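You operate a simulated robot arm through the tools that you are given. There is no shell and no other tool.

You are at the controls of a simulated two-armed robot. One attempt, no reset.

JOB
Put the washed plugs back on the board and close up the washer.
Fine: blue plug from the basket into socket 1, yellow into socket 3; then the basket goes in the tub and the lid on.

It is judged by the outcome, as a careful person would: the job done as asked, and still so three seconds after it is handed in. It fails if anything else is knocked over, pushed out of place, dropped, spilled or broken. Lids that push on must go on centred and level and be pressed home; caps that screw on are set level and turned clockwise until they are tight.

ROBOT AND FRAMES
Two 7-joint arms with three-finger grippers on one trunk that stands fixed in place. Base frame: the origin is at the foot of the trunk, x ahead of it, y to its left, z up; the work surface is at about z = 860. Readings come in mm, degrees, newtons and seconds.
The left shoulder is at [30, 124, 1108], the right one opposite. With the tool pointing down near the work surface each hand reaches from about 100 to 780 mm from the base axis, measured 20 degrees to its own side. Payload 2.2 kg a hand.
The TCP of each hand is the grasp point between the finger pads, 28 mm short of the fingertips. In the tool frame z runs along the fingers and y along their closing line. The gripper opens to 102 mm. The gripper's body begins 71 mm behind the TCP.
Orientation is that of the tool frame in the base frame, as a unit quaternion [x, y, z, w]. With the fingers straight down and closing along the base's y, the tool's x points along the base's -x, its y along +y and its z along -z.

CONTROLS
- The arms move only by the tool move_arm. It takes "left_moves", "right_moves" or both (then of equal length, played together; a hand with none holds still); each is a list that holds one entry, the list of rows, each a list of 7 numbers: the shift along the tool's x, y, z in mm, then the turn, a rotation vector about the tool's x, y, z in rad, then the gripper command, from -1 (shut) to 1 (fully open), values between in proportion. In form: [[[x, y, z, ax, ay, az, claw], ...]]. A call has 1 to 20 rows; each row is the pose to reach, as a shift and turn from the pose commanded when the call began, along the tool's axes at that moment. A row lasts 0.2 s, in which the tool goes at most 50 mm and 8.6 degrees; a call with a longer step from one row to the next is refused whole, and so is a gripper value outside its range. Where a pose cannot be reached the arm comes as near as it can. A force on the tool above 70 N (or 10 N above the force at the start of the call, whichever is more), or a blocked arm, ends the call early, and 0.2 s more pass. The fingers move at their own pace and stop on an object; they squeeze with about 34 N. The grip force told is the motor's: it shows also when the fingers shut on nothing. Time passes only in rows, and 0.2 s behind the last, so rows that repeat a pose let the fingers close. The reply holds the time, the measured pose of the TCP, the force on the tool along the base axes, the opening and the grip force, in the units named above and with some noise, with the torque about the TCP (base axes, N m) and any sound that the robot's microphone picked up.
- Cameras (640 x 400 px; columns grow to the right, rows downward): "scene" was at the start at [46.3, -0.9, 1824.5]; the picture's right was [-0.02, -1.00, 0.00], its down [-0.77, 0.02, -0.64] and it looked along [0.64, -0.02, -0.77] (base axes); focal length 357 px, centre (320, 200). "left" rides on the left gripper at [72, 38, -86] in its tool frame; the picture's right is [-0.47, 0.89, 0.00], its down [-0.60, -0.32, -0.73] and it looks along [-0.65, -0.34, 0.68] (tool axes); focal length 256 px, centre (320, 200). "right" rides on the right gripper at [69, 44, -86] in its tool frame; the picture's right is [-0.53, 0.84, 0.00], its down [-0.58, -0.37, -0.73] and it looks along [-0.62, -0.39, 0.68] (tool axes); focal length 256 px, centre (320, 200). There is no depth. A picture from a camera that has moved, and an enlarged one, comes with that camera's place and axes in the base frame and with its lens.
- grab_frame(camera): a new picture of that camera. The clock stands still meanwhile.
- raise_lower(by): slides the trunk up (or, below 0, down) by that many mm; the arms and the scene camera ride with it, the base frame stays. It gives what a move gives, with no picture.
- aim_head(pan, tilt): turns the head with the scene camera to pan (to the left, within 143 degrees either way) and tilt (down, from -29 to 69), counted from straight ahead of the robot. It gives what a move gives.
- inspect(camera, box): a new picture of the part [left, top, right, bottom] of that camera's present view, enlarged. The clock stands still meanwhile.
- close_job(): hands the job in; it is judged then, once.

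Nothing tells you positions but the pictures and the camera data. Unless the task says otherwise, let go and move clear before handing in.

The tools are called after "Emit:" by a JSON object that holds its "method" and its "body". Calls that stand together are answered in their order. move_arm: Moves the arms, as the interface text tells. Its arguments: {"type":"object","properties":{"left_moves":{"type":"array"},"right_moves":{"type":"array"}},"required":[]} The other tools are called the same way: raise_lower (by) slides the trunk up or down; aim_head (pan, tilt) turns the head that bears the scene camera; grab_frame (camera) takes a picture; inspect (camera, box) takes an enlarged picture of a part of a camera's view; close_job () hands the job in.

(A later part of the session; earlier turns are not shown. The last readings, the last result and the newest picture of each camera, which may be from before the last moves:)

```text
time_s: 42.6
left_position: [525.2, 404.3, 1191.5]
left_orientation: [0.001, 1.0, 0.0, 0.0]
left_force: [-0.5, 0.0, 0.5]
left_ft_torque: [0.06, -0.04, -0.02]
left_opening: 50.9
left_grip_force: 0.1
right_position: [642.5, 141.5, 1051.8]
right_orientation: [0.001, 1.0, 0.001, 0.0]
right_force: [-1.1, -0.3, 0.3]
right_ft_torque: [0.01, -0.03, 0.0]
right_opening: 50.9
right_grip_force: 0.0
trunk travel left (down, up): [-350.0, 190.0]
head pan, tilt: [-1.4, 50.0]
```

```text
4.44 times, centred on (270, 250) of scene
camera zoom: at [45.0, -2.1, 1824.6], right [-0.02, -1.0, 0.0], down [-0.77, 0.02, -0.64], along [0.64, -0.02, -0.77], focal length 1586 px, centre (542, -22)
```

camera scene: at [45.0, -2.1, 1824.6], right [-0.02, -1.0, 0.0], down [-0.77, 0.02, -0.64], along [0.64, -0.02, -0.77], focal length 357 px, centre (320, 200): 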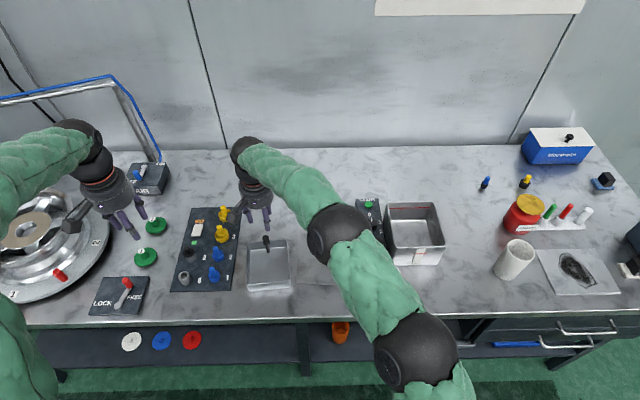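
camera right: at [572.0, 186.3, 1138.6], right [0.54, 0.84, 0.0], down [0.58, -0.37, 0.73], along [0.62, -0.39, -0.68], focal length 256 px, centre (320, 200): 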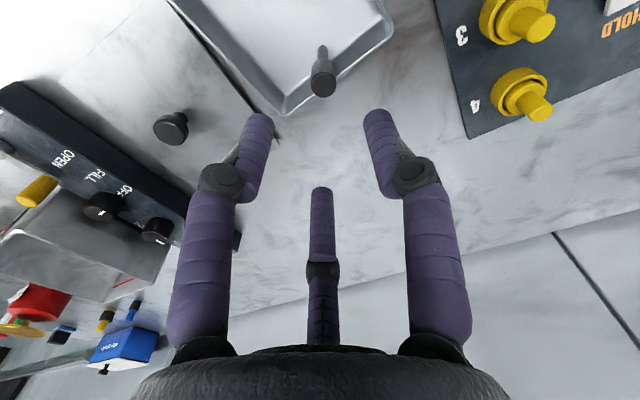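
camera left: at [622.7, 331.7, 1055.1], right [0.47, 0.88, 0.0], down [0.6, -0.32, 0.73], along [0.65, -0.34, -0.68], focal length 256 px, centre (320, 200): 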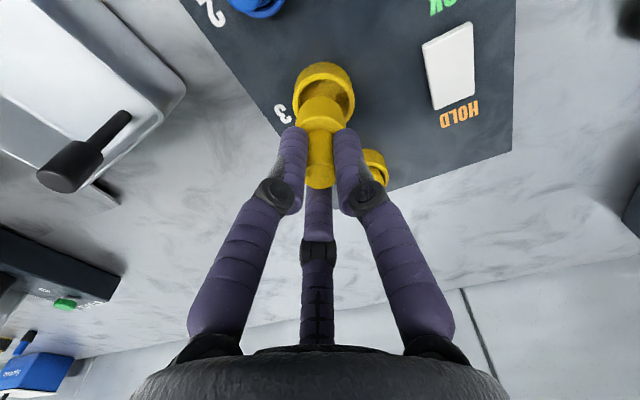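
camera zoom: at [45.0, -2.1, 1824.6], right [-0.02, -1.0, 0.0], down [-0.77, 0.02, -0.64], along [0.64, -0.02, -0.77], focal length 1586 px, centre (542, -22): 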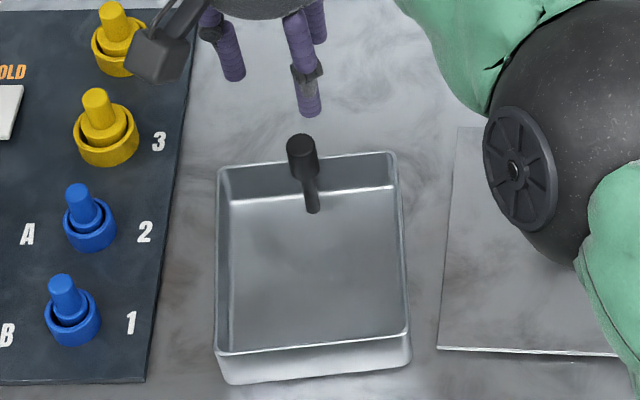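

Emit:
{"method": "move_arm", "body": {"right_moves": [[[-3.5, 1, 20, 0, 0, 0, 0], [-3.5, 1, 40, 0, 0, 0, 0], [-3.5, 1, 62, 0, 0, 0, 0], [-3.5, 1, 62, 0, 0, 0, 0]]]}}

Emit:
{"method": "inspect", "body": {"camera": "right", "box": [230, 40, 410, 200]}}

Emit:
{"method": "grab_frame", "body": {"camera": "scene"}}

```text
time_s: 43.6
left_position: [526.8, 405.3, 1190.9]
left_orientation: [0.0, 1.0, 0.0, 0.001]
left_force: [0.3, 0.1, -0.1]
left_ft_torque: [-0.02, 0.0, -0.05]
left_opening: 51.0
left_grip_force: 0.2
right_position: [645.2, 146.9, 991.0]
right_orientation: [0.0, 1.0, 0.0, 0.0]
right_force: [0.2, 0.0, -0.9]
right_ft_torque: [0.0, -0.02, 0.01]
right_opening: 51.1
right_grip_force: 0.1
trunk travel left (down, up): [-350.0, 190.0]
head pan, tilt: [-1.4, 50.0]
```

```text
2.50 times, centred on (320, 120) of right
camera zoom: at [576.3, 191.6, 1077.3], right [0.53, 0.84, 0.0], down [0.58, -0.37, 0.73], along [0.62, -0.39, -0.68], focal length 640 px, centre (320, 400)
```

zoom: 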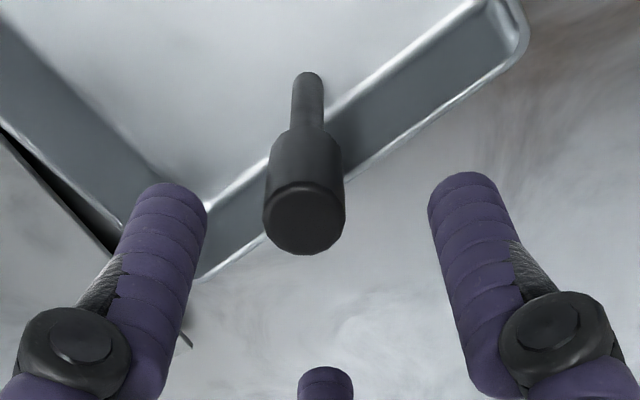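

```text
taken
camera scene: at [45.7, -1.0, 1824.6], right [-0.02, -1.0, 0.0], down [-0.77, 0.02, -0.64], along [0.64, -0.02, -0.77], focal length 357 px, centre (320, 200)
```

scene: 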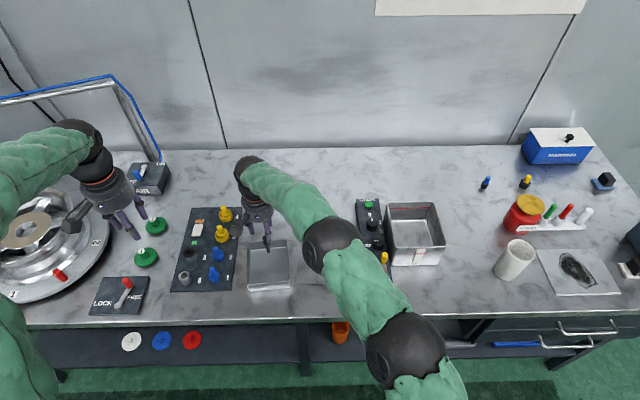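

Emit:
{"method": "move_arm", "body": {"right_moves": [[[0.7, -3.2, 5, 0, 0, 0, 0], [0.7, -3.2, 15, 0, 0, 0, 0], [0.7, -3.2, 28, 0, 0, 0, 0], [0.7, -3.2, 28, 0, 0, 0, 0], [0.7, -3.2, 28, 0, 0, 0, 0]]]}}

Emit:
{"method": "inspect", "body": {"camera": "right", "box": [230, 60, 410, 220]}}

Emit:
{"method": "inspect", "body": {"camera": "scene", "box": [235, 195, 305, 295]}}

```text
time_s: 44.8
left_position: [526.7, 405.1, 1190.5]
left_orientation: [0.0, 1.0, 0.0, -0.001]
left_force: [-0.1, 0.5, 0.3]
left_ft_torque: [0.03, -0.02, 0.0]
left_opening: 51.0
left_grip_force: 0.1
right_position: [644.2, 143.0, 964.2]
right_orientation: [0.0, 1.0, 0.0, 0.001]
right_force: [0.3, 0.1, 0.5]
right_ft_torque: [0.03, 0.0, -0.04]
right_opening: 51.1
right_grip_force: 0.1
trunk travel left (down, up): [-350.0, 190.0]
head pan, tilt: [-1.4, 50.0]
```

```text
2.50 times, centred on (320, 140) of right
camera zoom: at [574.5, 187.1, 1050.3], right [0.53, 0.84, 0.0], down [0.58, -0.37, 0.73], along [0.62, -0.39, -0.68], focal length 640 px, centre (320, 350)
```

zoom: 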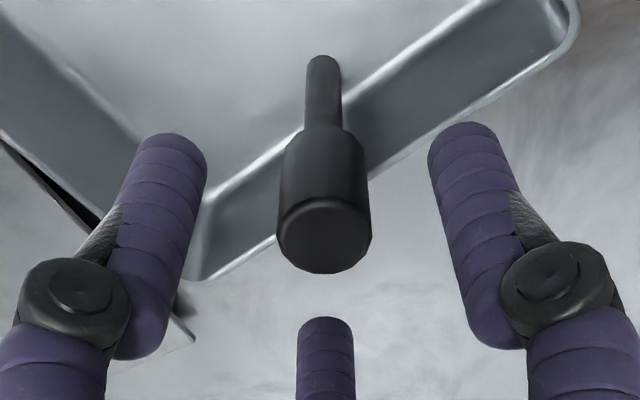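

```text
4.00 times, centred on (270, 245) of scene
camera zoom: at [46.5, -0.7, 1824.5], right [-0.02, -1.0, 0.0], down [-0.77, 0.02, -0.64], along [0.64, -0.02, -0.77], focal length 1428 px, centre (520, 20)
```

zoom: 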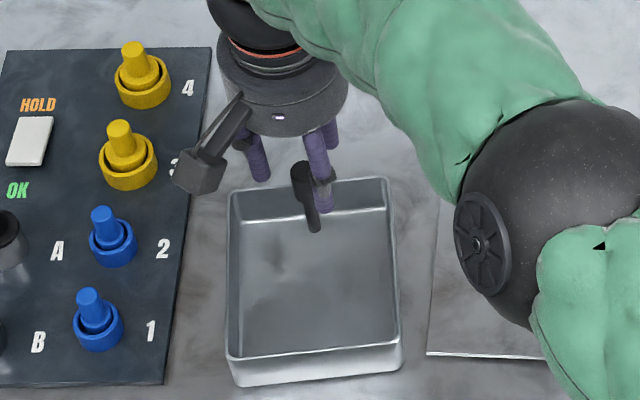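

Emit:
{"method": "move_arm", "body": {"right_moves": [[[-0.5, 0.8, 8, 0, 0, 0, 0], [-0.5, 0.8, 16, 0, 0, 0, 0], [-0.5, 0.8, 22, 0, 0, 0, 0], [-0.5, 0.8, 22, 0, 0, 0, 0], [-0.5, 0.8, 22, 0, 0, 0, 0]]]}}

Emit:
{"method": "inspect", "body": {"camera": "right", "box": [230, 70, 410, 230]}}

Emit:
{"method": "inspect", "body": {"camera": "scene", "box": [235, 205, 305, 275]}}

```text
time_s: 46.0
left_position: [526.1, 405.9, 1191.6]
left_orientation: [0.001, 1.0, 0.001, 0.0]
left_force: [0.4, 0.4, -0.4]
left_ft_torque: [-0.01, 0.01, 0.01]
left_opening: 51.0
left_grip_force: 0.0
right_position: [643.7, 144.0, 940.8]
right_orientation: [-0.001, 1.0, 0.0, 0.0]
right_force: [0.6, 0.1, -0.1]
right_ft_torque: [0.01, -0.03, 0.02]
right_opening: 51.0
right_grip_force: 0.1
trunk travel left (down, up): [-350.0, 190.0]
head pan, tilt: [-1.4, 50.0]
```

```text
2.50 times, centred on (320, 150) of right
camera zoom: at [574.9, 188.3, 1027.6], right [0.53, 0.84, 0.0], down [0.58, -0.37, 0.73], along [0.62, -0.39, -0.68], focal length 640 px, centre (320, 325)
```

zoom: 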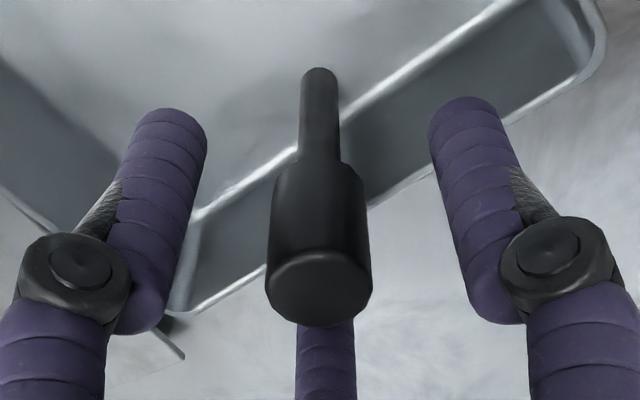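

```text
5.71 times, centred on (270, 240) of scene
camera zoom: at [46.4, -0.7, 1824.5], right [-0.02, -1.0, 0.0], down [-0.77, 0.02, -0.64], along [0.64, -0.02, -0.77], focal length 2040 px, centre (606, -29)
```

zoom: 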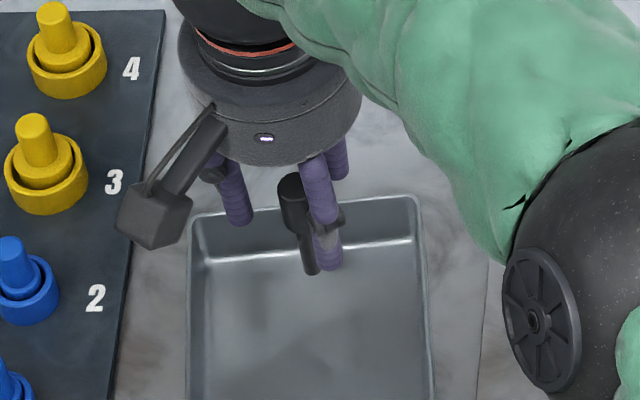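

The handle grip is centred between the three fingers. Closing on it now.

Emit:
{"method": "move_arm", "body": {"right_moves": [[[0, 0, 0, 0, 0, 0, -0.3], [0, 0, 0, 0, 0, 0, -0.5], [0, 0, 0, 0, 0, 0, -1], [0, 0, 0, 0, 0, 0, -1], [0, 0, 0, 0, 0, 0, -1]]]}}

Emit:
{"method": "inspect", "body": {"camera": "right", "box": [230, 70, 410, 230]}}

Emit:
{"method": "inspect", "body": {"camera": "scene", "box": [225, 205, 305, 300]}}

```text
time_s: 47.2
left_position: [527.2, 404.7, 1191.9]
left_orientation: [0.001, 1.0, 0.0, 0.001]
left_force: [0.4, 0.3, -0.1]
left_ft_torque: [0.01, -0.01, 0.01]
left_opening: 50.7
left_grip_force: 0.1
right_position: [645.6, 144.1, 939.4]
right_orientation: [0.0, 1.0, 0.0, 0.0]
right_force: [0.3, 0.6, -1.2]
right_ft_torque: [-0.01, 0.02, -0.04]
right_opening: 18.9
right_grip_force: 34.3
trunk travel left (down, up): [-350.0, 190.0]
head pan, tilt: [-1.4, 50.0]
```

```text
2.50 times, centred on (320, 150) of right
camera zoom: at [574.8, 188.2, 1027.6], right [0.53, 0.84, 0.0], down [0.58, -0.37, 0.73], along [0.62, -0.39, -0.68], focal length 640 px, centre (320, 325)
```

zoom: 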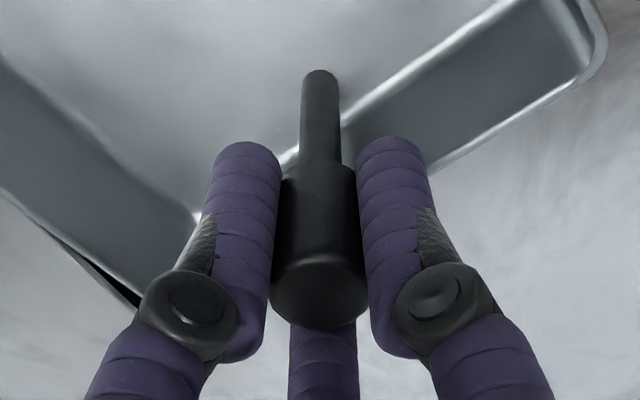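

```text
4.21 times, centred on (265, 252) of scene
camera zoom: at [46.3, -0.7, 1824.5], right [-0.02, -1.0, 0.0], down [-0.77, 0.02, -0.64], along [0.64, -0.02, -0.77], focal length 1503 px, centre (552, -21)
```

zoom: 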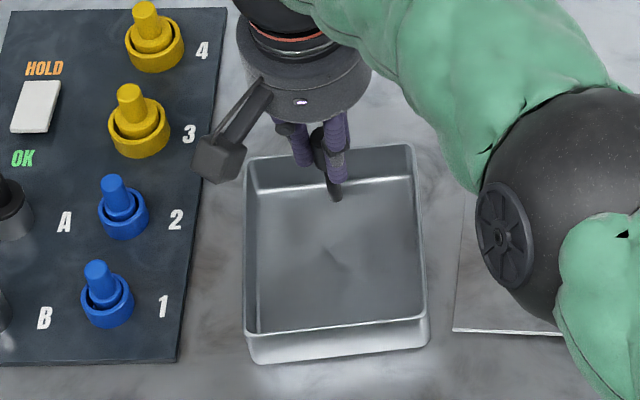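

Handle gripped firmly. I'll raise the trunk a little first to see that the basket lifts level.

Emit:
{"method": "raise_lower", "body": {"by": 20}}

Emit:
{"method": "inspect", "body": {"camera": "scene", "box": [225, 205, 305, 300]}}

Emit:
{"method": "grab_frame", "body": {"camera": "right"}}

```text
time_s: 47.9
left_position: [526.3, 405.7, 1209.6]
left_orientation: [0.002, 1.0, 0.0, 0.0]
left_force: [0.1, 0.0, 0.2]
left_ft_torque: [-0.02, -0.01, -0.01]
left_opening: 50.9
left_grip_force: 0.1
right_position: [643.3, 143.5, 959.7]
right_orientation: [0.0, 1.0, -0.001, 0.0]
right_force: [0.7, -0.9, -1.4]
right_ft_torque: [0.01, -0.09, 0.0]
right_opening: 19.2
right_grip_force: 34.2
trunk travel left (down, up): [-370.0, 170.0]
head pan, tilt: [-1.4, 50.0]
```

```text
4.21 times, centred on (265, 252) of scene
camera zoom: at [47.1, -0.4, 1844.5], right [-0.02, -1.0, 0.0], down [-0.77, 0.02, -0.64], along [0.64, -0.02, -0.77], focal length 1503 px, centre (552, -21)
```

zoom: 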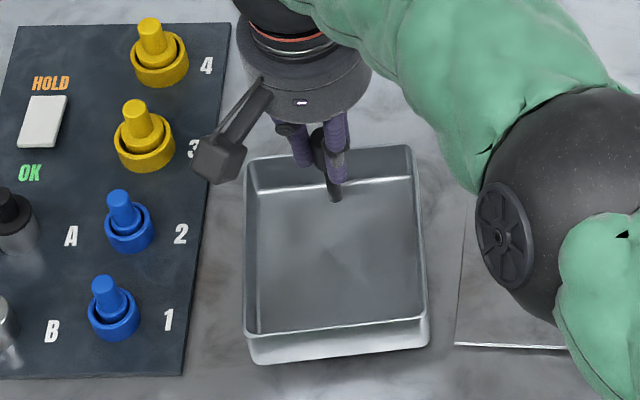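

```text
taken
camera right: at [575.0, 188.4, 1047.0], right [0.53, 0.84, 0.0], down [0.58, -0.36, 0.73], along [0.62, -0.39, -0.68], focal length 256 px, centre (320, 200)
```

right: 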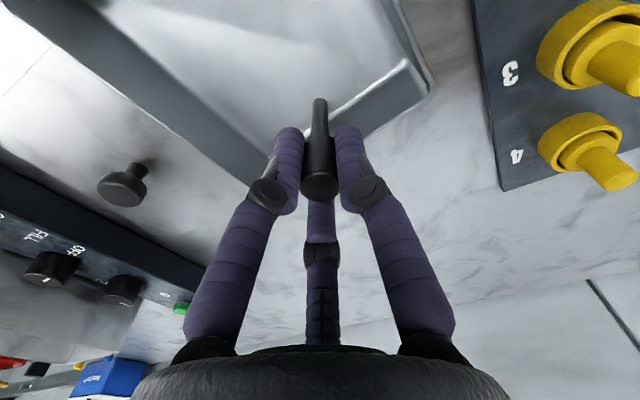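

The basket lifts level and is light. I'll raise the rest of the way so its base clears the tub rim, then re-measure the tub from the higher camera.

Emit:
{"method": "raise_lower", "body": {"by": 120}}

Emit:
{"method": "grab_frame", "body": {"camera": "scene"}}

Emit:
{"method": "inspect", "body": {"camera": "scene", "box": [360, 205, 450, 305]}}

Emit:
{"method": "inspect", "body": {"camera": "scene", "box": [225, 205, 305, 300]}}

```text
time_s: 49.4
left_position: [527.2, 406.4, 1330.2]
left_orientation: [0.001, 1.0, 0.0, -0.001]
left_force: [0.0, 0.0, -0.3]
left_ft_torque: [-0.01, -0.01, -0.01]
left_opening: 51.0
left_grip_force: 0.1
right_position: [645.2, 144.5, 1079.8]
right_orientation: [0.0, 1.0, 0.0, -0.001]
right_force: [0.6, 0.6, -1.1]
right_ft_torque: [0.0, -0.11, -0.03]
right_opening: 19.0
right_grip_force: 34.2
trunk travel left (down, up): [-490.0, 50.0]
head pan, tilt: [-1.4, 50.0]
```

```text
taken
camera scene: at [46.8, -0.6, 1964.3], right [-0.02, -1.0, 0.0], down [-0.77, 0.02, -0.64], along [0.64, -0.02, -0.77], focal length 357 px, centre (320, 200)
```

scene: 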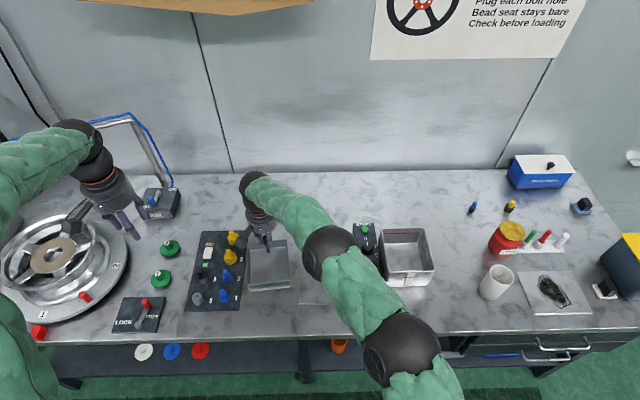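

```text
4.00 times, centred on (405, 255) of scene
camera zoom: at [46.8, -0.6, 1964.3], right [-0.02, -1.0, 0.0], down [-0.77, 0.02, -0.64], along [0.64, -0.02, -0.77], focal length 1428 px, centre (-20, -20)
```

zoom: 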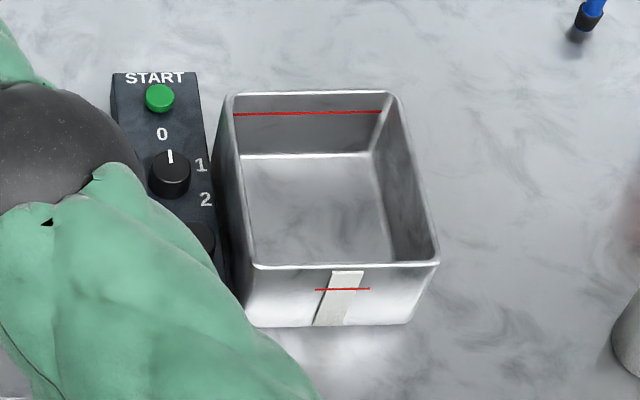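

```text
4.21 times, centred on (265, 252) of scene
camera zoom: at [46.8, -0.6, 1964.3], right [-0.02, -1.0, 0.0], down [-0.77, 0.02, -0.64], along [0.64, -0.02, -0.77], focal length 1503 px, centre (552, -21)
```

zoom: 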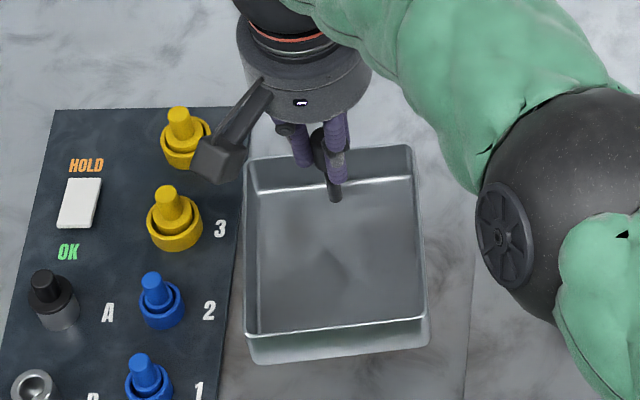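

The tub's centre works out near (667, -303), square to the base within a degree; the basket is turned about 5.5° from it. I'll carry it across with that turn included, stopping a little short to check alignment.

Emit:
{"method": "move_arm", "body": {"right_moves": [[[-2, -15, 0, 0, 0, 0.003, -1], [-5.3, -40, 0, 0, 0, 0.009, -1], [-9.6, -72, 0, 0, 0, 0.016, -1], [-14.1, -106, 0, 0, 0, 0.023, -1], [-18.7, -140, 0, 0, 0, 0.031, -1], [-23.3, -175, 0, 0, 0, 0.038, -1], [-28, -210, 0, 0, 0, 0.046, -1], [-32.7, -245, 0, 0, 0, 0.054, -1], [-37.3, -280, 0, 0, 0, 0.061, -1], [-42, -315, 0, 0, 0, 0.069, -1], [-46.7, -350, 0, 0, 0, 0.077, -1], [-50.7, -380, 0, 0, 0, 0.083, -1], [-54.4, -408, 0, 0, 0, 0.09, -1], [-57.4, -430, 0, 0, 0, 0.094, -1], [-59.6, -446.8, 0, 0, 0, 0.098, -1], [-59.6, -446.8, 0, 0, 0, 0.098, -1], [-59.6, -446.8, 0, 0, 0, 0.098, -1]]]}}

Emit:
{"method": "grab_frame", "body": {"camera": "right"}}

Emit:
{"method": "grab_frame", "body": {"camera": "scene"}}

Emit:
{"method": "inspect", "body": {"camera": "scene", "box": [365, 195, 455, 305]}}

```text
time_s: 53.0
left_position: [528.1, 405.1, 1330.4]
left_orientation: [0.0, 1.0, 0.0, 0.0]
left_force: [-0.2, -0.5, -0.4]
left_ft_torque: [-0.01, -0.01, 0.01]
left_opening: 51.1
left_grip_force: 0.1
right_position: [704.0, -302.6, 1080.9]
right_orientation: [0.049, 0.999, 0.001, 0.0]
right_force: [0.1, 0.3, -1.3]
right_ft_torque: [-0.02, -0.07, 0.01]
right_opening: 19.1
right_grip_force: 33.9
trunk travel left (down, up): [-490.0, 50.0]
head pan, tilt: [-1.4, 50.0]
```

```text
taken
camera right: at [639.9, -252.8, 1168.1], right [0.61, 0.79, 0.0], down [0.54, -0.42, 0.73], along [0.58, -0.45, -0.68], focal length 256 px, centre (320, 200)
```

right: 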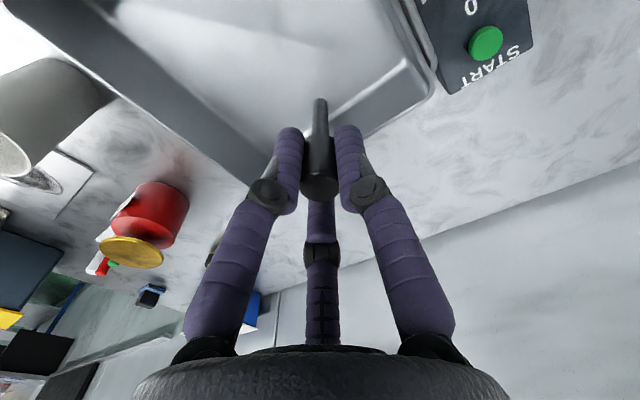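

```text
taken
camera scene: at [46.6, -1.2, 1964.5], right [-0.02, -1.0, 0.0], down [-0.77, 0.02, -0.64], along [0.64, -0.02, -0.77], focal length 357 px, centre (320, 200)
```

scene: 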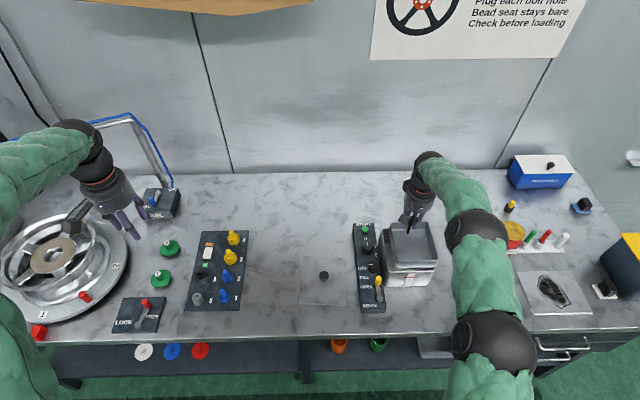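

```text
3.64 times, centred on (410, 250) of scene
camera zoom: at [46.6, -1.2, 1964.5], right [-0.02, -1.0, 0.0], down [-0.77, 0.02, -0.64], along [0.64, -0.02, -0.77], focal length 1298 px, centre (-7, 18)
```

zoom: 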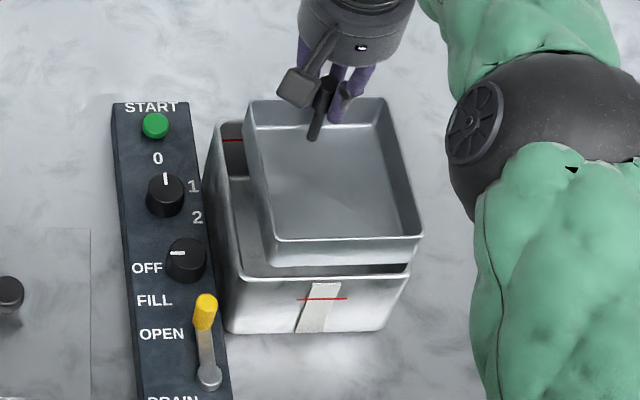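

The basket is over the tub, nearly square to it, and about 19 mm too far forward. I'll move it in and lower it to just above the rim to check all round.

Emit:
{"method": "move_arm", "body": {"right_moves": [[[-6, 1, 0, 0, 0, 0.003, -1], [-12, 2, 0, 0, 0, 0.006, -1], [-18.8, 3.3, 0, 0, 0, 0.01, -1], [-18.8, 3.3, 0, 0, 0, 0.01, -1], [-18.8, 3.3, 0, 0, 0, 0.01, -1]]]}}

Emit:
{"method": "raise_lower", "body": {"by": -25}}

Emit:
{"method": "inspect", "body": {"camera": "scene", "box": [365, 195, 455, 305]}}

Emit:
{"method": "grab_frame", "body": {"camera": "right"}}

```text
time_s: 54.2
left_position: [526.8, 405.5, 1330.8]
left_orientation: [0.002, 1.0, 0.0, 0.0]
left_force: [0.6, 0.6, 0.3]
left_ft_torque: [0.01, 0.02, -0.01]
left_opening: 51.2
left_grip_force: 0.1
right_position: [723.6, -300.8, 1081.4]
right_orientation: [0.054, 0.999, 0.0, 0.0]
right_force: [-0.1, 0.7, -0.6]
right_ft_torque: [0.02, -0.06, -0.02]
right_opening: 19.5
right_grip_force: 33.7
trunk travel left (down, up): [-490.0, 50.0]
head pan, tilt: [-1.4, 50.0]
```

```text
time_s: 54.9
left_position: [526.8, 405.2, 1306.7]
left_orientation: [-0.001, 1.0, -0.001, 0.0]
left_force: [0.3, 0.1, 0.6]
left_ft_torque: [0.04, -0.02, 0.01]
left_opening: 51.0
left_grip_force: 0.0
right_position: [724.2, -301.5, 1055.7]
right_orientation: [0.053, 0.999, 0.0, -0.001]
right_force: [-1.2, -1.0, -2.0]
right_ft_torque: [0.02, -0.08, 0.02]
right_opening: 19.3
right_grip_force: 34.3
trunk travel left (down, up): [-465.0, 75.0]
head pan, tilt: [-1.4, 50.0]
```

```text
3.64 times, centred on (410, 250) of scene
camera zoom: at [46.0, -1.0, 1939.6], right [-0.02, -1.0, 0.0], down [-0.77, 0.02, -0.64], along [0.64, -0.02, -0.77], focal length 1298 px, centre (-7, 18)
```

zoom: 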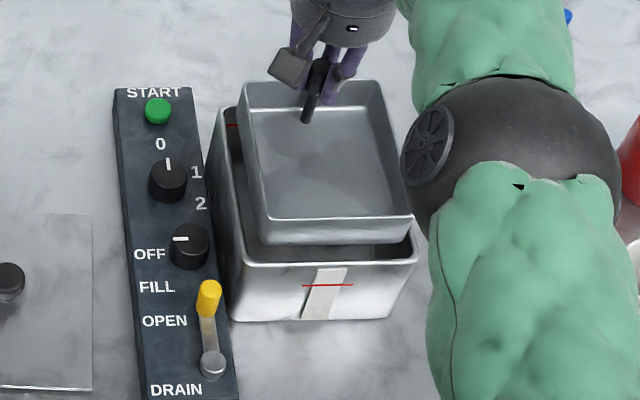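

```text
taken
camera right: at [659.2, -249.6, 1143.8], right [0.62, 0.78, 0.0], down [0.53, -0.43, 0.73], along [0.57, -0.46, -0.68], focal length 256 px, centre (320, 200)
```

right: 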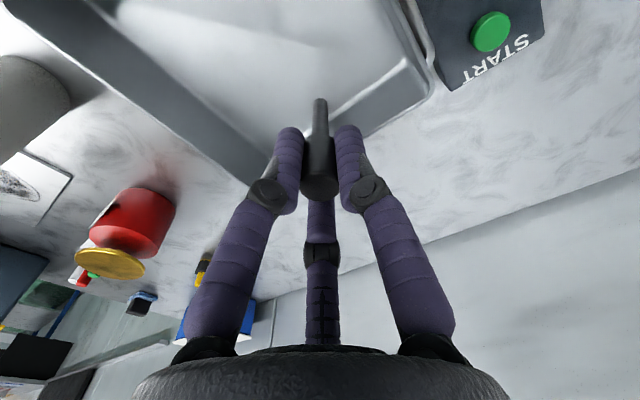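

Alignment looks right, with roughly 9 mm of clearance on each side. I'll lower the trunk in steps, watching the force.

Emit:
{"method": "raise_lower", "body": {"by": -25}}

Emit:
{"method": "inspect", "body": {"camera": "scene", "box": [365, 185, 455, 295]}}

Emit:
{"method": "inspect", "body": {"camera": "right", "box": [60, 0, 480, 220]}}

```text
time_s: 55.6
left_position: [525.7, 405.3, 1280.8]
left_orientation: [-0.001, 1.0, 0.0, 0.0]
left_force: [-0.7, 0.1, 0.3]
left_ft_torque: [0.0, 0.01, 0.02]
left_opening: 51.1
left_grip_force: 0.0
right_position: [723.4, -300.8, 1031.9]
right_orientation: [0.054, 0.999, 0.0, 0.001]
right_force: [-0.1, 0.1, -1.4]
right_ft_torque: [-0.02, -0.09, 0.0]
right_opening: 19.0
right_grip_force: 33.4
trunk travel left (down, up): [-440.0, 100.0]
head pan, tilt: [-1.4, 50.0]
```

```text
3.64 times, centred on (410, 240) of scene
camera zoom: at [45.9, -1.1, 1914.6], right [-0.02, -1.0, 0.0], down [-0.77, 0.02, -0.64], along [0.64, -0.02, -0.77], focal length 1298 px, centre (-7, 54)
```

zoom: 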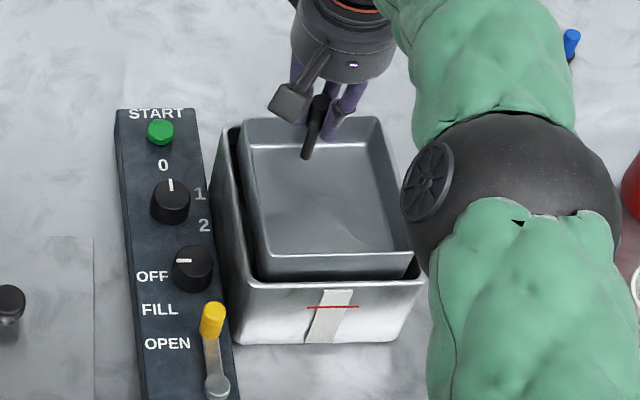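

```text
1.52 times, centred on (270, 110) of right
camera zoom: at [659.1, -249.6, 1118.9], right [0.62, 0.78, 0.0], down [0.53, -0.43, 0.73], along [0.57, -0.46, -0.68], focal length 390 px, centre (396, 337)
```

zoom: 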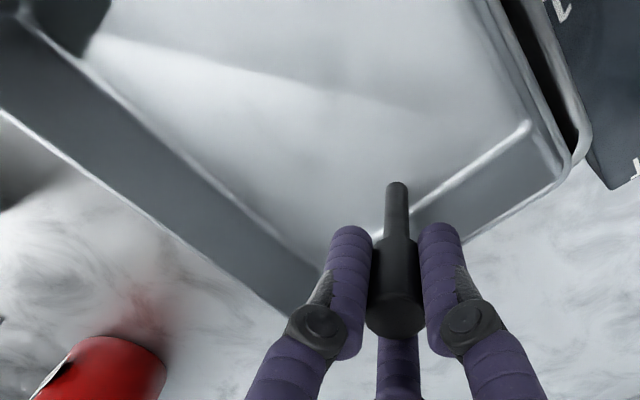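

Emit:
{"method": "raise_lower", "body": {"by": -35}}

Emit:
{"method": "inspect", "body": {"camera": "scene", "box": [365, 185, 455, 295]}}

Emit:
{"method": "inspect", "body": {"camera": "right", "box": [60, 0, 480, 220]}}

```text
time_s: 56.4
left_position: [526.3, 405.3, 1246.8]
left_orientation: [0.0, 1.0, 0.0, 0.0]
left_force: [0.9, 0.5, 0.4]
left_ft_torque: [0.0, -0.01, 0.05]
left_opening: 51.0
left_grip_force: 0.2
right_position: [724.0, -300.4, 996.7]
right_orientation: [0.054, 0.999, 0.0, 0.0]
right_force: [0.4, 0.1, -1.1]
right_ft_torque: [-0.02, -0.07, 0.01]
right_opening: 18.8
right_grip_force: 33.5
trunk travel left (down, up): [-405.0, 135.0]
head pan, tilt: [-1.4, 50.0]
```

```text
3.64 times, centred on (410, 240) of scene
camera zoom: at [46.1, -1.0, 1879.6], right [-0.02, -1.0, 0.0], down [-0.77, 0.02, -0.64], along [0.64, -0.02, -0.77], focal length 1298 px, centre (-7, 54)
```

zoom: 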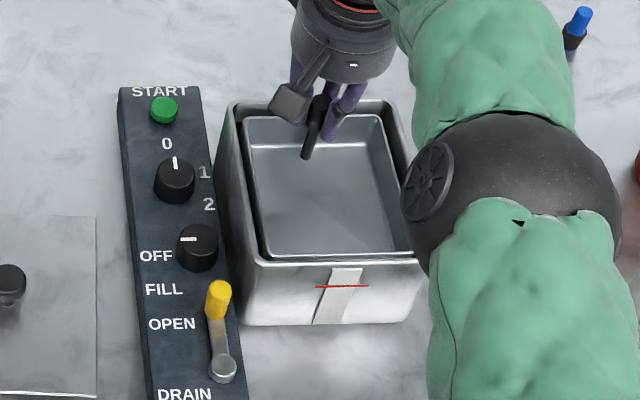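

```text
1.52 times, centred on (270, 110) of right
camera zoom: at [659.2, -249.6, 1083.9], right [0.62, 0.78, 0.0], down [0.53, -0.43, 0.73], along [0.57, -0.46, -0.68], focal length 390 px, centre (396, 337)
```

zoom: 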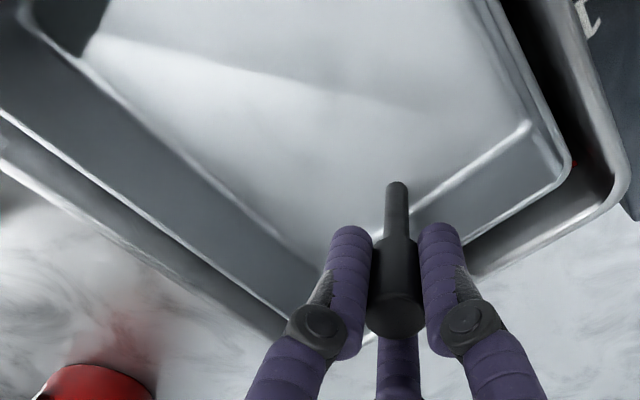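

Both are going in level. Before going deeper I want to check the clearance between the finger knuckles and the tub's back wall.

Emit:
{"method": "inspect", "body": {"camera": "scene", "box": [385, 165, 445, 225]}}

Emit:
{"method": "grab_frame", "body": {"camera": "right"}}

Emit:
{"method": "grab_frame", "body": {"camera": "left"}}

```text
6.67 times, centred on (415, 195) of scene
camera zoom: at [46.1, -1.0, 1879.6], right [-0.02, -1.0, 0.0], down [-0.77, 0.02, -0.64], along [0.64, -0.02, -0.77], focal length 2380 px, centre (-313, 233)
```

zoom: 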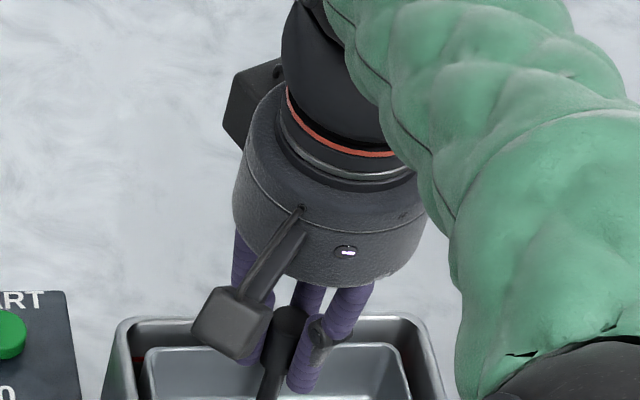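

```text
taken
camera right: at [659.2, -249.6, 1083.9], right [0.62, 0.78, 0.0], down [0.53, -0.43, 0.73], along [0.57, -0.46, -0.68], focal length 256 px, centre (320, 200)
```

right: 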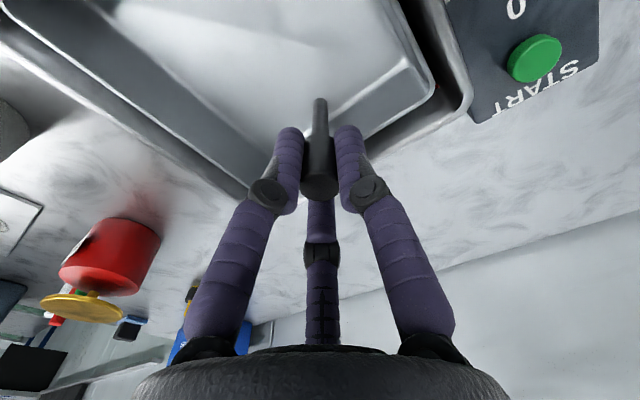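

```text
taken
camera left: at [452.7, 443.1, 1332.6], right [0.47, 0.89, 0.0], down [0.6, -0.32, 0.73], along [0.65, -0.34, -0.68], focal length 256 px, centre (320, 200)
```

left: 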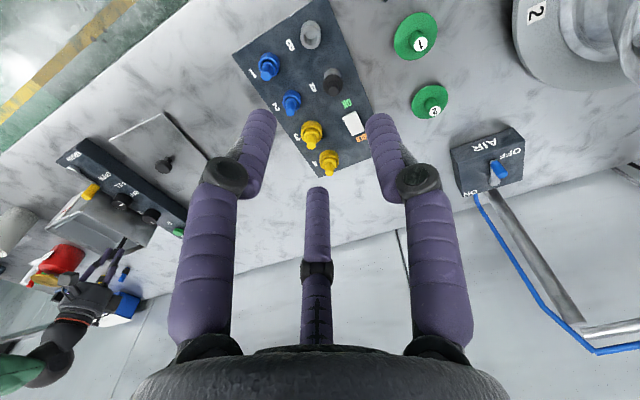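

Emit:
{"method": "inspect", "body": {"camera": "left", "box": [30, 170, 170, 330]}}

Emit:
{"method": "inspect", "body": {"camera": "right", "box": [220, 80, 420, 280]}}

```text
2.50 times, centred on (100, 250) of left
camera zoom: at [452.7, 443.1, 1332.6], right [0.47, 0.89, 0.0], down [0.6, -0.32, 0.73], along [0.65, -0.34, -0.68], focal length 640 px, centre (870, 75)
```

zoom: 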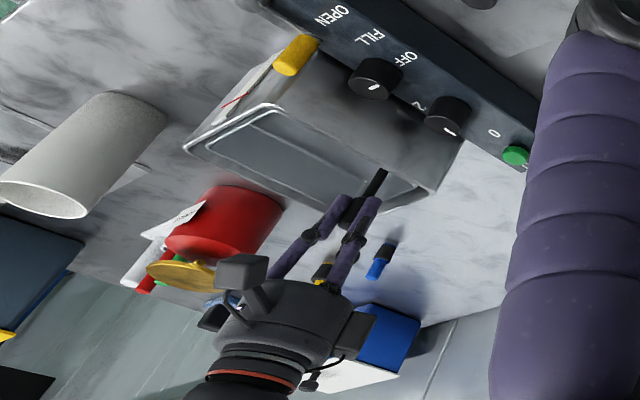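

```text
2.00 times, centred on (320, 180) of right
camera zoom: at [659.2, -249.6, 1083.9], right [0.62, 0.78, 0.0], down [0.53, -0.43, 0.73], along [0.57, -0.46, -0.68], focal length 512 px, centre (320, 240)
```

zoom: 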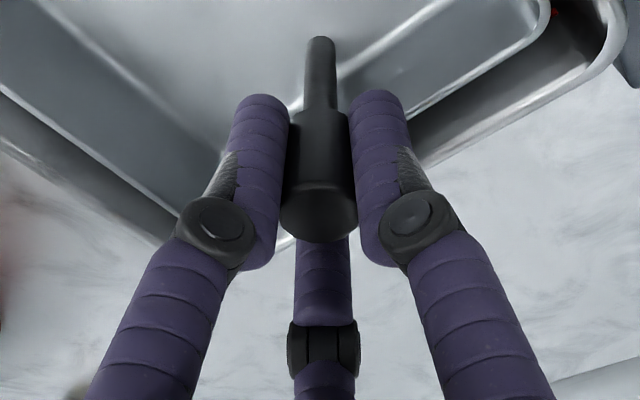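

Emit:
{"method": "inspect", "body": {"camera": "scene", "box": [375, 205, 440, 275]}}

Emit:
{"method": "inspect", "body": {"camera": "scene", "box": [380, 240, 410, 265]}}

Emit:
{"method": "inspect", "body": {"camera": "scene", "box": [405, 240, 440, 265]}}

```text
5.71 times, centred on (408, 240) of scene
camera zoom: at [46.1, -1.0, 1879.6], right [-0.02, -1.0, 0.0], down [-0.77, 0.02, -0.64], along [0.64, -0.02, -0.77], focal length 2040 px, centre (-180, -29)
```

zoom: 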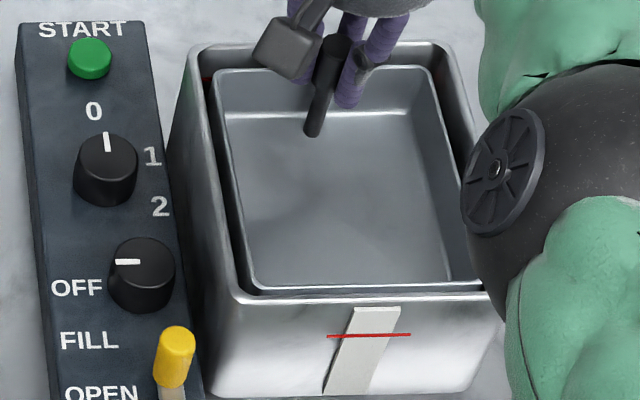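

```text
16.00 times, centred on (395, 252) of scene
camera zoom: at [46.1, -1.0, 1879.6], right [-0.02, -1.0, 0.0], down [-0.77, 0.02, -0.64], along [0.64, -0.02, -0.77], focal length 5711 px, centre (-880, -640)
```

zoom: 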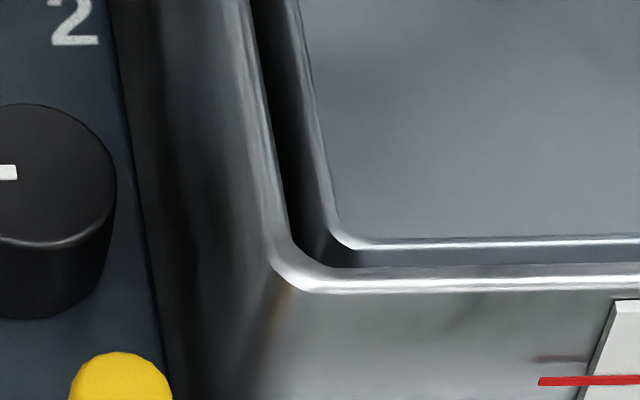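

```text
16.00 times, centred on (422, 252) of scene
camera zoom: at [46.1, -1.0, 1879.6], right [-0.02, -1.0, 0.0], down [-0.77, 0.02, -0.64], along [0.64, -0.02, -0.77], focal length 5711 px, centre (-1320, -640)
```

zoom: 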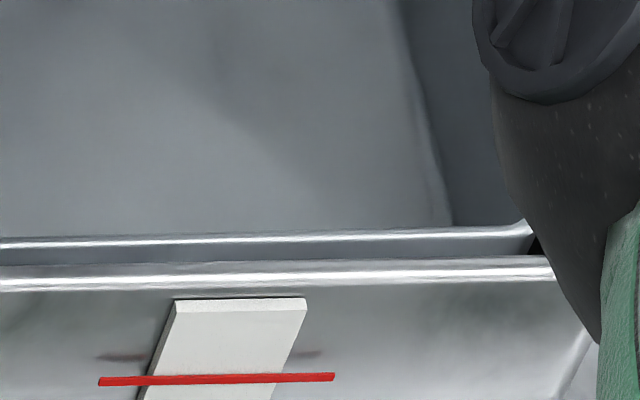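

The third finger's knuckle would press the tub's back wall, since the handle is only about 20 mm from it. I'll take the basket back out, set it on the table where it was, and regrip higher with the hand turned so two fingers straddle that side.

Emit:
{"method": "raise_lower", "body": {"by": 85}}

Emit:
{"method": "move_arm", "body": {"right_moves": [[[2, 10, 0, 0, 0, 0, -1], [6, 35, 0, 0, 0, 0, -1], [12, 68, 0, 0, 0, 0, -1], [18, 102, 0, 0, 0, 0, -1], [24, 137, 0, 0, 0, 0, -1], [30, 172, 0, 0, 0, 0, -1], [36, 207, 0, 0, 0, 0, -1], [42, 242, 0, 0, 0, 0, -1], [48, 277, 0, 0, 0, 0, -1], [54, 312, 0, 0, 0, 0, -1], [60, 347, 0, 0, 0, 0, -1], [66, 378, 0, 0, 0, 0, -1], [71, 404, 0, 0, 0, 0, -1], [75, 424, 0, 0, 0, 0, -1], [79, 436, 0, 0, 0, 0, -1], [79, 436, 0, 0, 0, 0, -1], [79, 436, 0, 0, 0, 0, -1]]]}}

Emit:
{"method": "grab_frame", "body": {"camera": "scene"}}

```text
time_s: 57.6
left_position: [527.0, 405.6, 1330.3]
left_orientation: [0.001, 1.0, 0.0, 0.0]
left_force: [0.3, -0.2, -1.0]
left_ft_torque: [-0.01, -0.02, -0.03]
left_opening: 50.8
left_grip_force: 0.0
right_position: [723.3, -302.1, 1080.9]
right_orientation: [0.054, 0.999, 0.0, -0.002]
right_force: [0.1, 0.6, -1.1]
right_ft_torque: [0.02, -0.11, 0.02]
right_opening: 19.0
right_grip_force: 33.7
trunk travel left (down, up): [-490.0, 50.0]
head pan, tilt: [-1.4, 50.0]
```

```text
time_s: 61.2
left_position: [527.4, 405.1, 1330.2]
left_orientation: [0.002, 1.0, 0.0, 0.001]
left_force: [0.8, -0.3, -0.2]
left_ft_torque: [0.0, -0.01, 0.06]
left_opening: 50.8
left_grip_force: 0.0
right_position: [677.1, 134.8, 1083.4]
right_orientation: [0.054, 0.999, 0.0, 0.0]
right_force: [0.2, -0.2, -1.2]
right_ft_torque: [-0.02, -0.08, 0.0]
right_opening: 18.9
right_grip_force: 34.0
right hand out of reach, approached as far as the arm can: row 13, 14, 15, 16, 17
trunk travel left (down, up): [-490.0, 50.0]
head pan, tilt: [-1.4, 50.0]
```

```text
taken
camera scene: at [47.0, -0.9, 1964.5], right [-0.02, -1.0, 0.0], down [-0.77, 0.02, -0.64], along [0.64, -0.02, -0.77], focal length 357 px, centre (320, 200)
```

scene: 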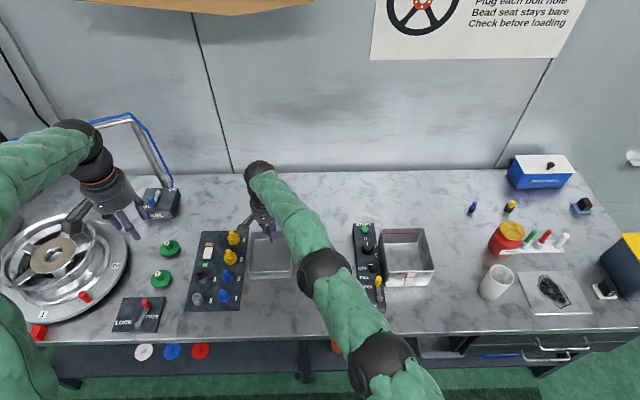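

I overshot a little in x because the tool frame is turned; nothing is near the basket at this height. I'll bring it back over its old spot near (646, 143).

Emit:
{"method": "move_arm", "body": {"right_moves": [[[15, -0.6, 0, 0, 0, 0, -1], [30, -1.2, 0, 0, 0, 0, -1], [46, -1.8, 0, 0, 0, 0, -1], [46, -1.8, 0, 0, 0, 0, -1], [46, -1.8, 0, 0, 0, 0, -1]]]}}

Emit:
{"method": "raise_lower", "body": {"by": -120}}

Emit:
{"method": "inspect", "body": {"camera": "scene", "box": [215, 195, 355, 305]}}

```text
time_s: 62.4
left_position: [526.6, 405.4, 1330.9]
left_orientation: [0.001, 1.0, 0.0, 0.0]
left_force: [1.0, 0.1, 0.6]
left_ft_torque: [-0.03, -0.01, 0.0]
left_opening: 51.0
left_grip_force: 0.1
right_position: [631.6, 139.1, 1083.8]
right_orientation: [0.055, 0.998, 0.0, 0.001]
right_force: [-0.6, -0.5, -1.9]
right_ft_torque: [0.03, -0.05, 0.0]
right_opening: 19.0
right_grip_force: 34.1
trunk travel left (down, up): [-490.0, 50.0]
head pan, tilt: [-1.4, 50.0]
```

```text
time_s: 63.9
left_position: [526.1, 405.7, 1212.4]
left_orientation: [-0.001, 1.0, 0.0, 0.0]
left_force: [1.3, 0.5, 0.0]
left_ft_torque: [-0.04, -0.01, 0.0]
left_opening: 50.7
left_grip_force: 0.0
right_position: [630.6, 138.7, 965.1]
right_orientation: [0.054, 0.999, 0.0, 0.0]
right_force: [0.9, -0.4, -1.6]
right_ft_torque: [-0.03, -0.09, 0.01]
right_opening: 18.9
right_grip_force: 33.7
trunk travel left (down, up): [-370.0, 170.0]
head pan, tilt: [-1.4, 50.0]
```

```text
3.64 times, centred on (285, 250) of scene
camera zoom: at [46.2, -0.8, 1844.7], right [-0.02, -1.0, 0.0], down [-0.77, 0.02, -0.64], along [0.64, -0.02, -0.77], focal length 1298 px, centre (447, 18)
```

zoom: 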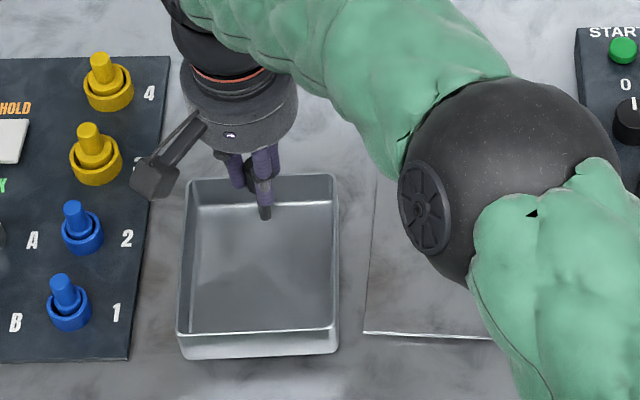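

Emit:
{"method": "raise_lower", "body": {"by": -22}}

Emit:
{"method": "raise_lower", "body": {"by": -4}}

```text
time_s: 64.6
left_position: [526.8, 405.0, 1189.4]
left_orientation: [0.0, 1.0, 0.0, 0.0]
left_force: [0.3, -0.1, -0.3]
left_ft_torque: [0.03, -0.04, -0.02]
left_opening: 51.1
left_grip_force: 0.0
right_position: [630.5, 138.1, 943.2]
right_orientation: [0.054, 0.999, 0.0, -0.001]
right_force: [-0.1, 0.8, -1.4]
right_ft_torque: [0.0, -0.07, 0.01]
right_opening: 18.9
right_grip_force: 34.3
trunk travel left (down, up): [-348.0, 192.0]
head pan, tilt: [-1.4, 50.0]
```

```text
time_s: 65.1
left_position: [525.6, 403.7, 1185.6]
left_orientation: [0.001, 1.0, 0.0, 0.0]
left_force: [-0.5, -1.0, -0.4]
left_ft_torque: [-0.01, -0.03, 0.01]
left_opening: 51.0
left_grip_force: 0.1
right_position: [632.2, 137.7, 941.3]
right_orientation: [0.056, 0.998, 0.001, 0.002]
right_force: [-4.3, -2.1, 13.3]
right_ft_torque: [-0.08, -0.01, -0.02]
right_opening: 18.9
right_grip_force: 33.8
trunk travel left (down, up): [-344.0, 196.0]
head pan, tilt: [-1.4, 50.0]
```

The basket is down on the table. I'll ease off, open, rise 12 mm and turn the hand about 21° so two fingers straddle the back-wall side.

Emit:
{"method": "move_arm", "body": {"right_moves": [[[0, 0, -2, 0, 0, 0, -1], [0, 0, -2.5, 0, 0, 0, -0.5], [0, 0, -2.5, 0, 0, 0, 0], [0, 0, -8, 0, 0, 0, 0], [0, 0, -13, 0, 0, 0, 0], [0, 0, -13, 0, 0, 0.125, 0], [0, 0, -13, 0, 0, 0.25, 0], [0, 0, -13, 0, 0, 0.375, 0], [0, 0, -13, 0, 0, 0.375, 0], [0, 0, -13, 0, 0, 0.375, 0]]]}}

Emit:
{"method": "inspect", "body": {"camera": "right", "box": [230, 70, 410, 230]}}

Emit:
{"method": "inspect", "body": {"camera": "scene", "box": [215, 205, 325, 305]}}

```text
time_s: 67.3
left_position: [525.1, 405.8, 1184.4]
left_orientation: [0.001, 1.0, 0.001, 0.001]
left_force: [1.2, -1.0, 1.0]
left_ft_torque: [0.0, 0.01, 0.03]
left_opening: 50.8
left_grip_force: 0.1
right_position: [633.2, 137.3, 951.1]
right_orientation: [0.24, 0.971, -0.001, 0.0]
right_force: [-0.1, 0.1, 0.0]
right_ft_torque: [0.0, 0.02, -0.02]
right_opening: 51.1
right_grip_force: 0.0
trunk travel left (down, up): [-344.0, 196.0]
head pan, tilt: [-1.4, 50.0]
```

```text
2.50 times, centred on (320, 150) of right
camera zoom: at [591.4, 209.5, 1037.9], right [0.87, 0.5, 0.0], down [0.34, -0.59, 0.73], along [0.36, -0.63, -0.68], focal length 640 px, centre (320, 325)
```

zoom: 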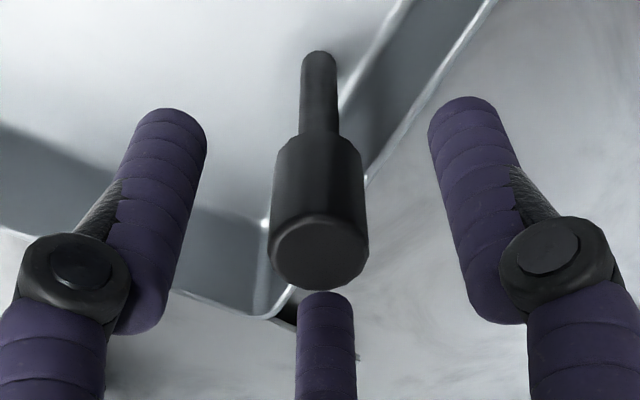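

```text
4.00 times, centred on (270, 255) of scene
camera zoom: at [46.3, -0.8, 1818.5], right [-0.02, -1.0, 0.0], down [-0.77, 0.02, -0.64], along [0.64, -0.02, -0.77], focal length 1428 px, centre (520, -20)
```

zoom: 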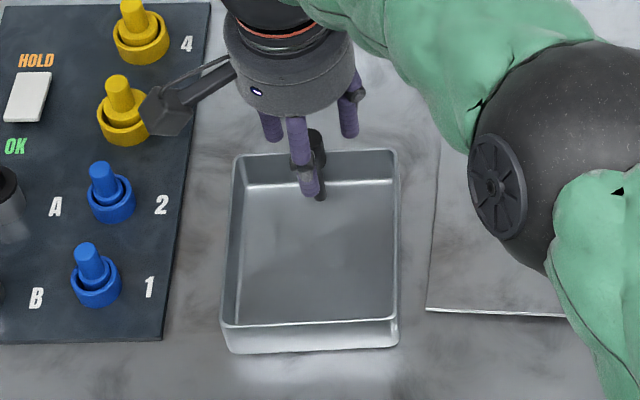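

The hand is centred on the handle with two fingers astride the back wall side. Closing again, gripping higher.

Emit:
{"method": "move_arm", "body": {"right_moves": [[[0, 0, 0, 0, 0, 0, -0.3], [0, 0, 0, 0, 0, 0, -0.5], [0, 0, 0, 0, 0, 0, -1], [0, 0, 0, 0, 0, 0, -1], [0, 0, 0, 0, 0, 0, -1]]]}}

Emit:
{"method": "raise_lower", "body": {"by": 20}}

Emit:
{"method": "inspect", "body": {"camera": "scene", "box": [215, 205, 325, 305]}}

Emit:
{"method": "inspect", "body": {"camera": "right", "box": [230, 70, 410, 230]}}

```text
time_s: 68.5
left_position: [524.6, 404.5, 1184.8]
left_orientation: [0.0, 1.0, 0.0, 0.0]
left_force: [-0.3, 0.2, -0.3]
left_ft_torque: [-0.02, -0.02, 0.03]
left_opening: 50.8
left_grip_force: 0.1
right_position: [633.1, 137.9, 951.6]
right_orientation: [0.239, 0.971, -0.001, -0.001]
right_force: [-0.4, 0.2, 0.7]
right_ft_torque: [-0.01, 0.0, -0.04]
right_opening: 18.7
right_grip_force: 33.7
trunk travel left (down, up): [-344.0, 196.0]
head pan, tilt: [-1.4, 50.0]
```

```text
time_s: 69.2
left_position: [526.4, 405.3, 1204.3]
left_orientation: [0.0, 1.0, 0.0, 0.0]
left_force: [0.0, 0.0, 0.4]
left_ft_torque: [0.0, 0.01, 0.0]
left_opening: 50.8
left_grip_force: 0.1
right_position: [632.6, 139.4, 970.5]
right_orientation: [0.24, 0.971, 0.0, -0.002]
right_force: [-0.1, 0.2, -1.3]
right_ft_torque: [0.0, -0.04, 0.03]
right_opening: 19.1
right_grip_force: 33.8
trunk travel left (down, up): [-364.0, 176.0]
head pan, tilt: [-1.4, 50.0]
```

```text
4.00 times, centred on (270, 255) of scene
camera zoom: at [47.1, -0.4, 1838.5], right [-0.02, -1.0, 0.0], down [-0.77, 0.02, -0.64], along [0.64, -0.02, -0.77], focal length 1428 px, centre (520, -20)
```

zoom: 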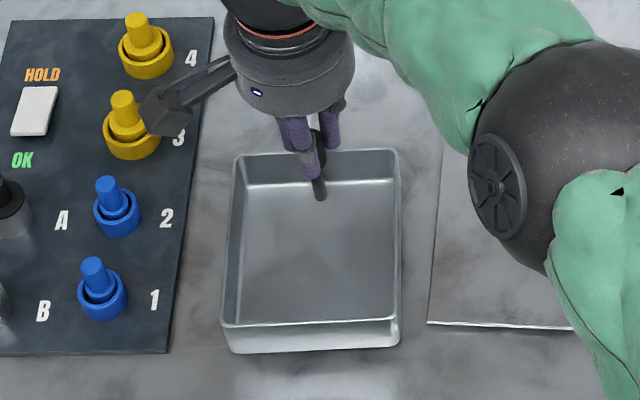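

```text
2.50 times, centred on (320, 150) of right
camera zoom: at [591.6, 209.7, 1057.2], right [0.87, 0.5, 0.0], down [0.34, -0.59, 0.73], along [0.36, -0.63, -0.68], focal length 640 px, centre (320, 325)
```

zoom: 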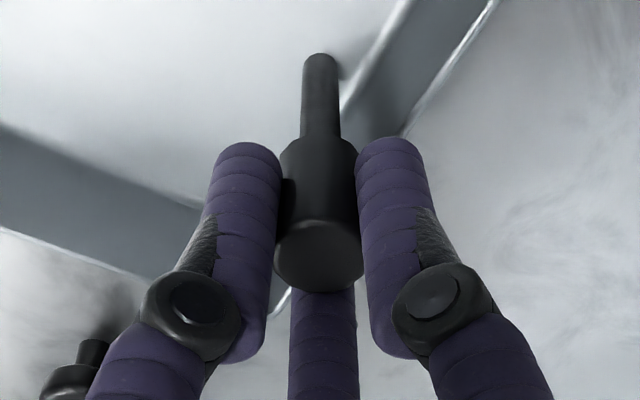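

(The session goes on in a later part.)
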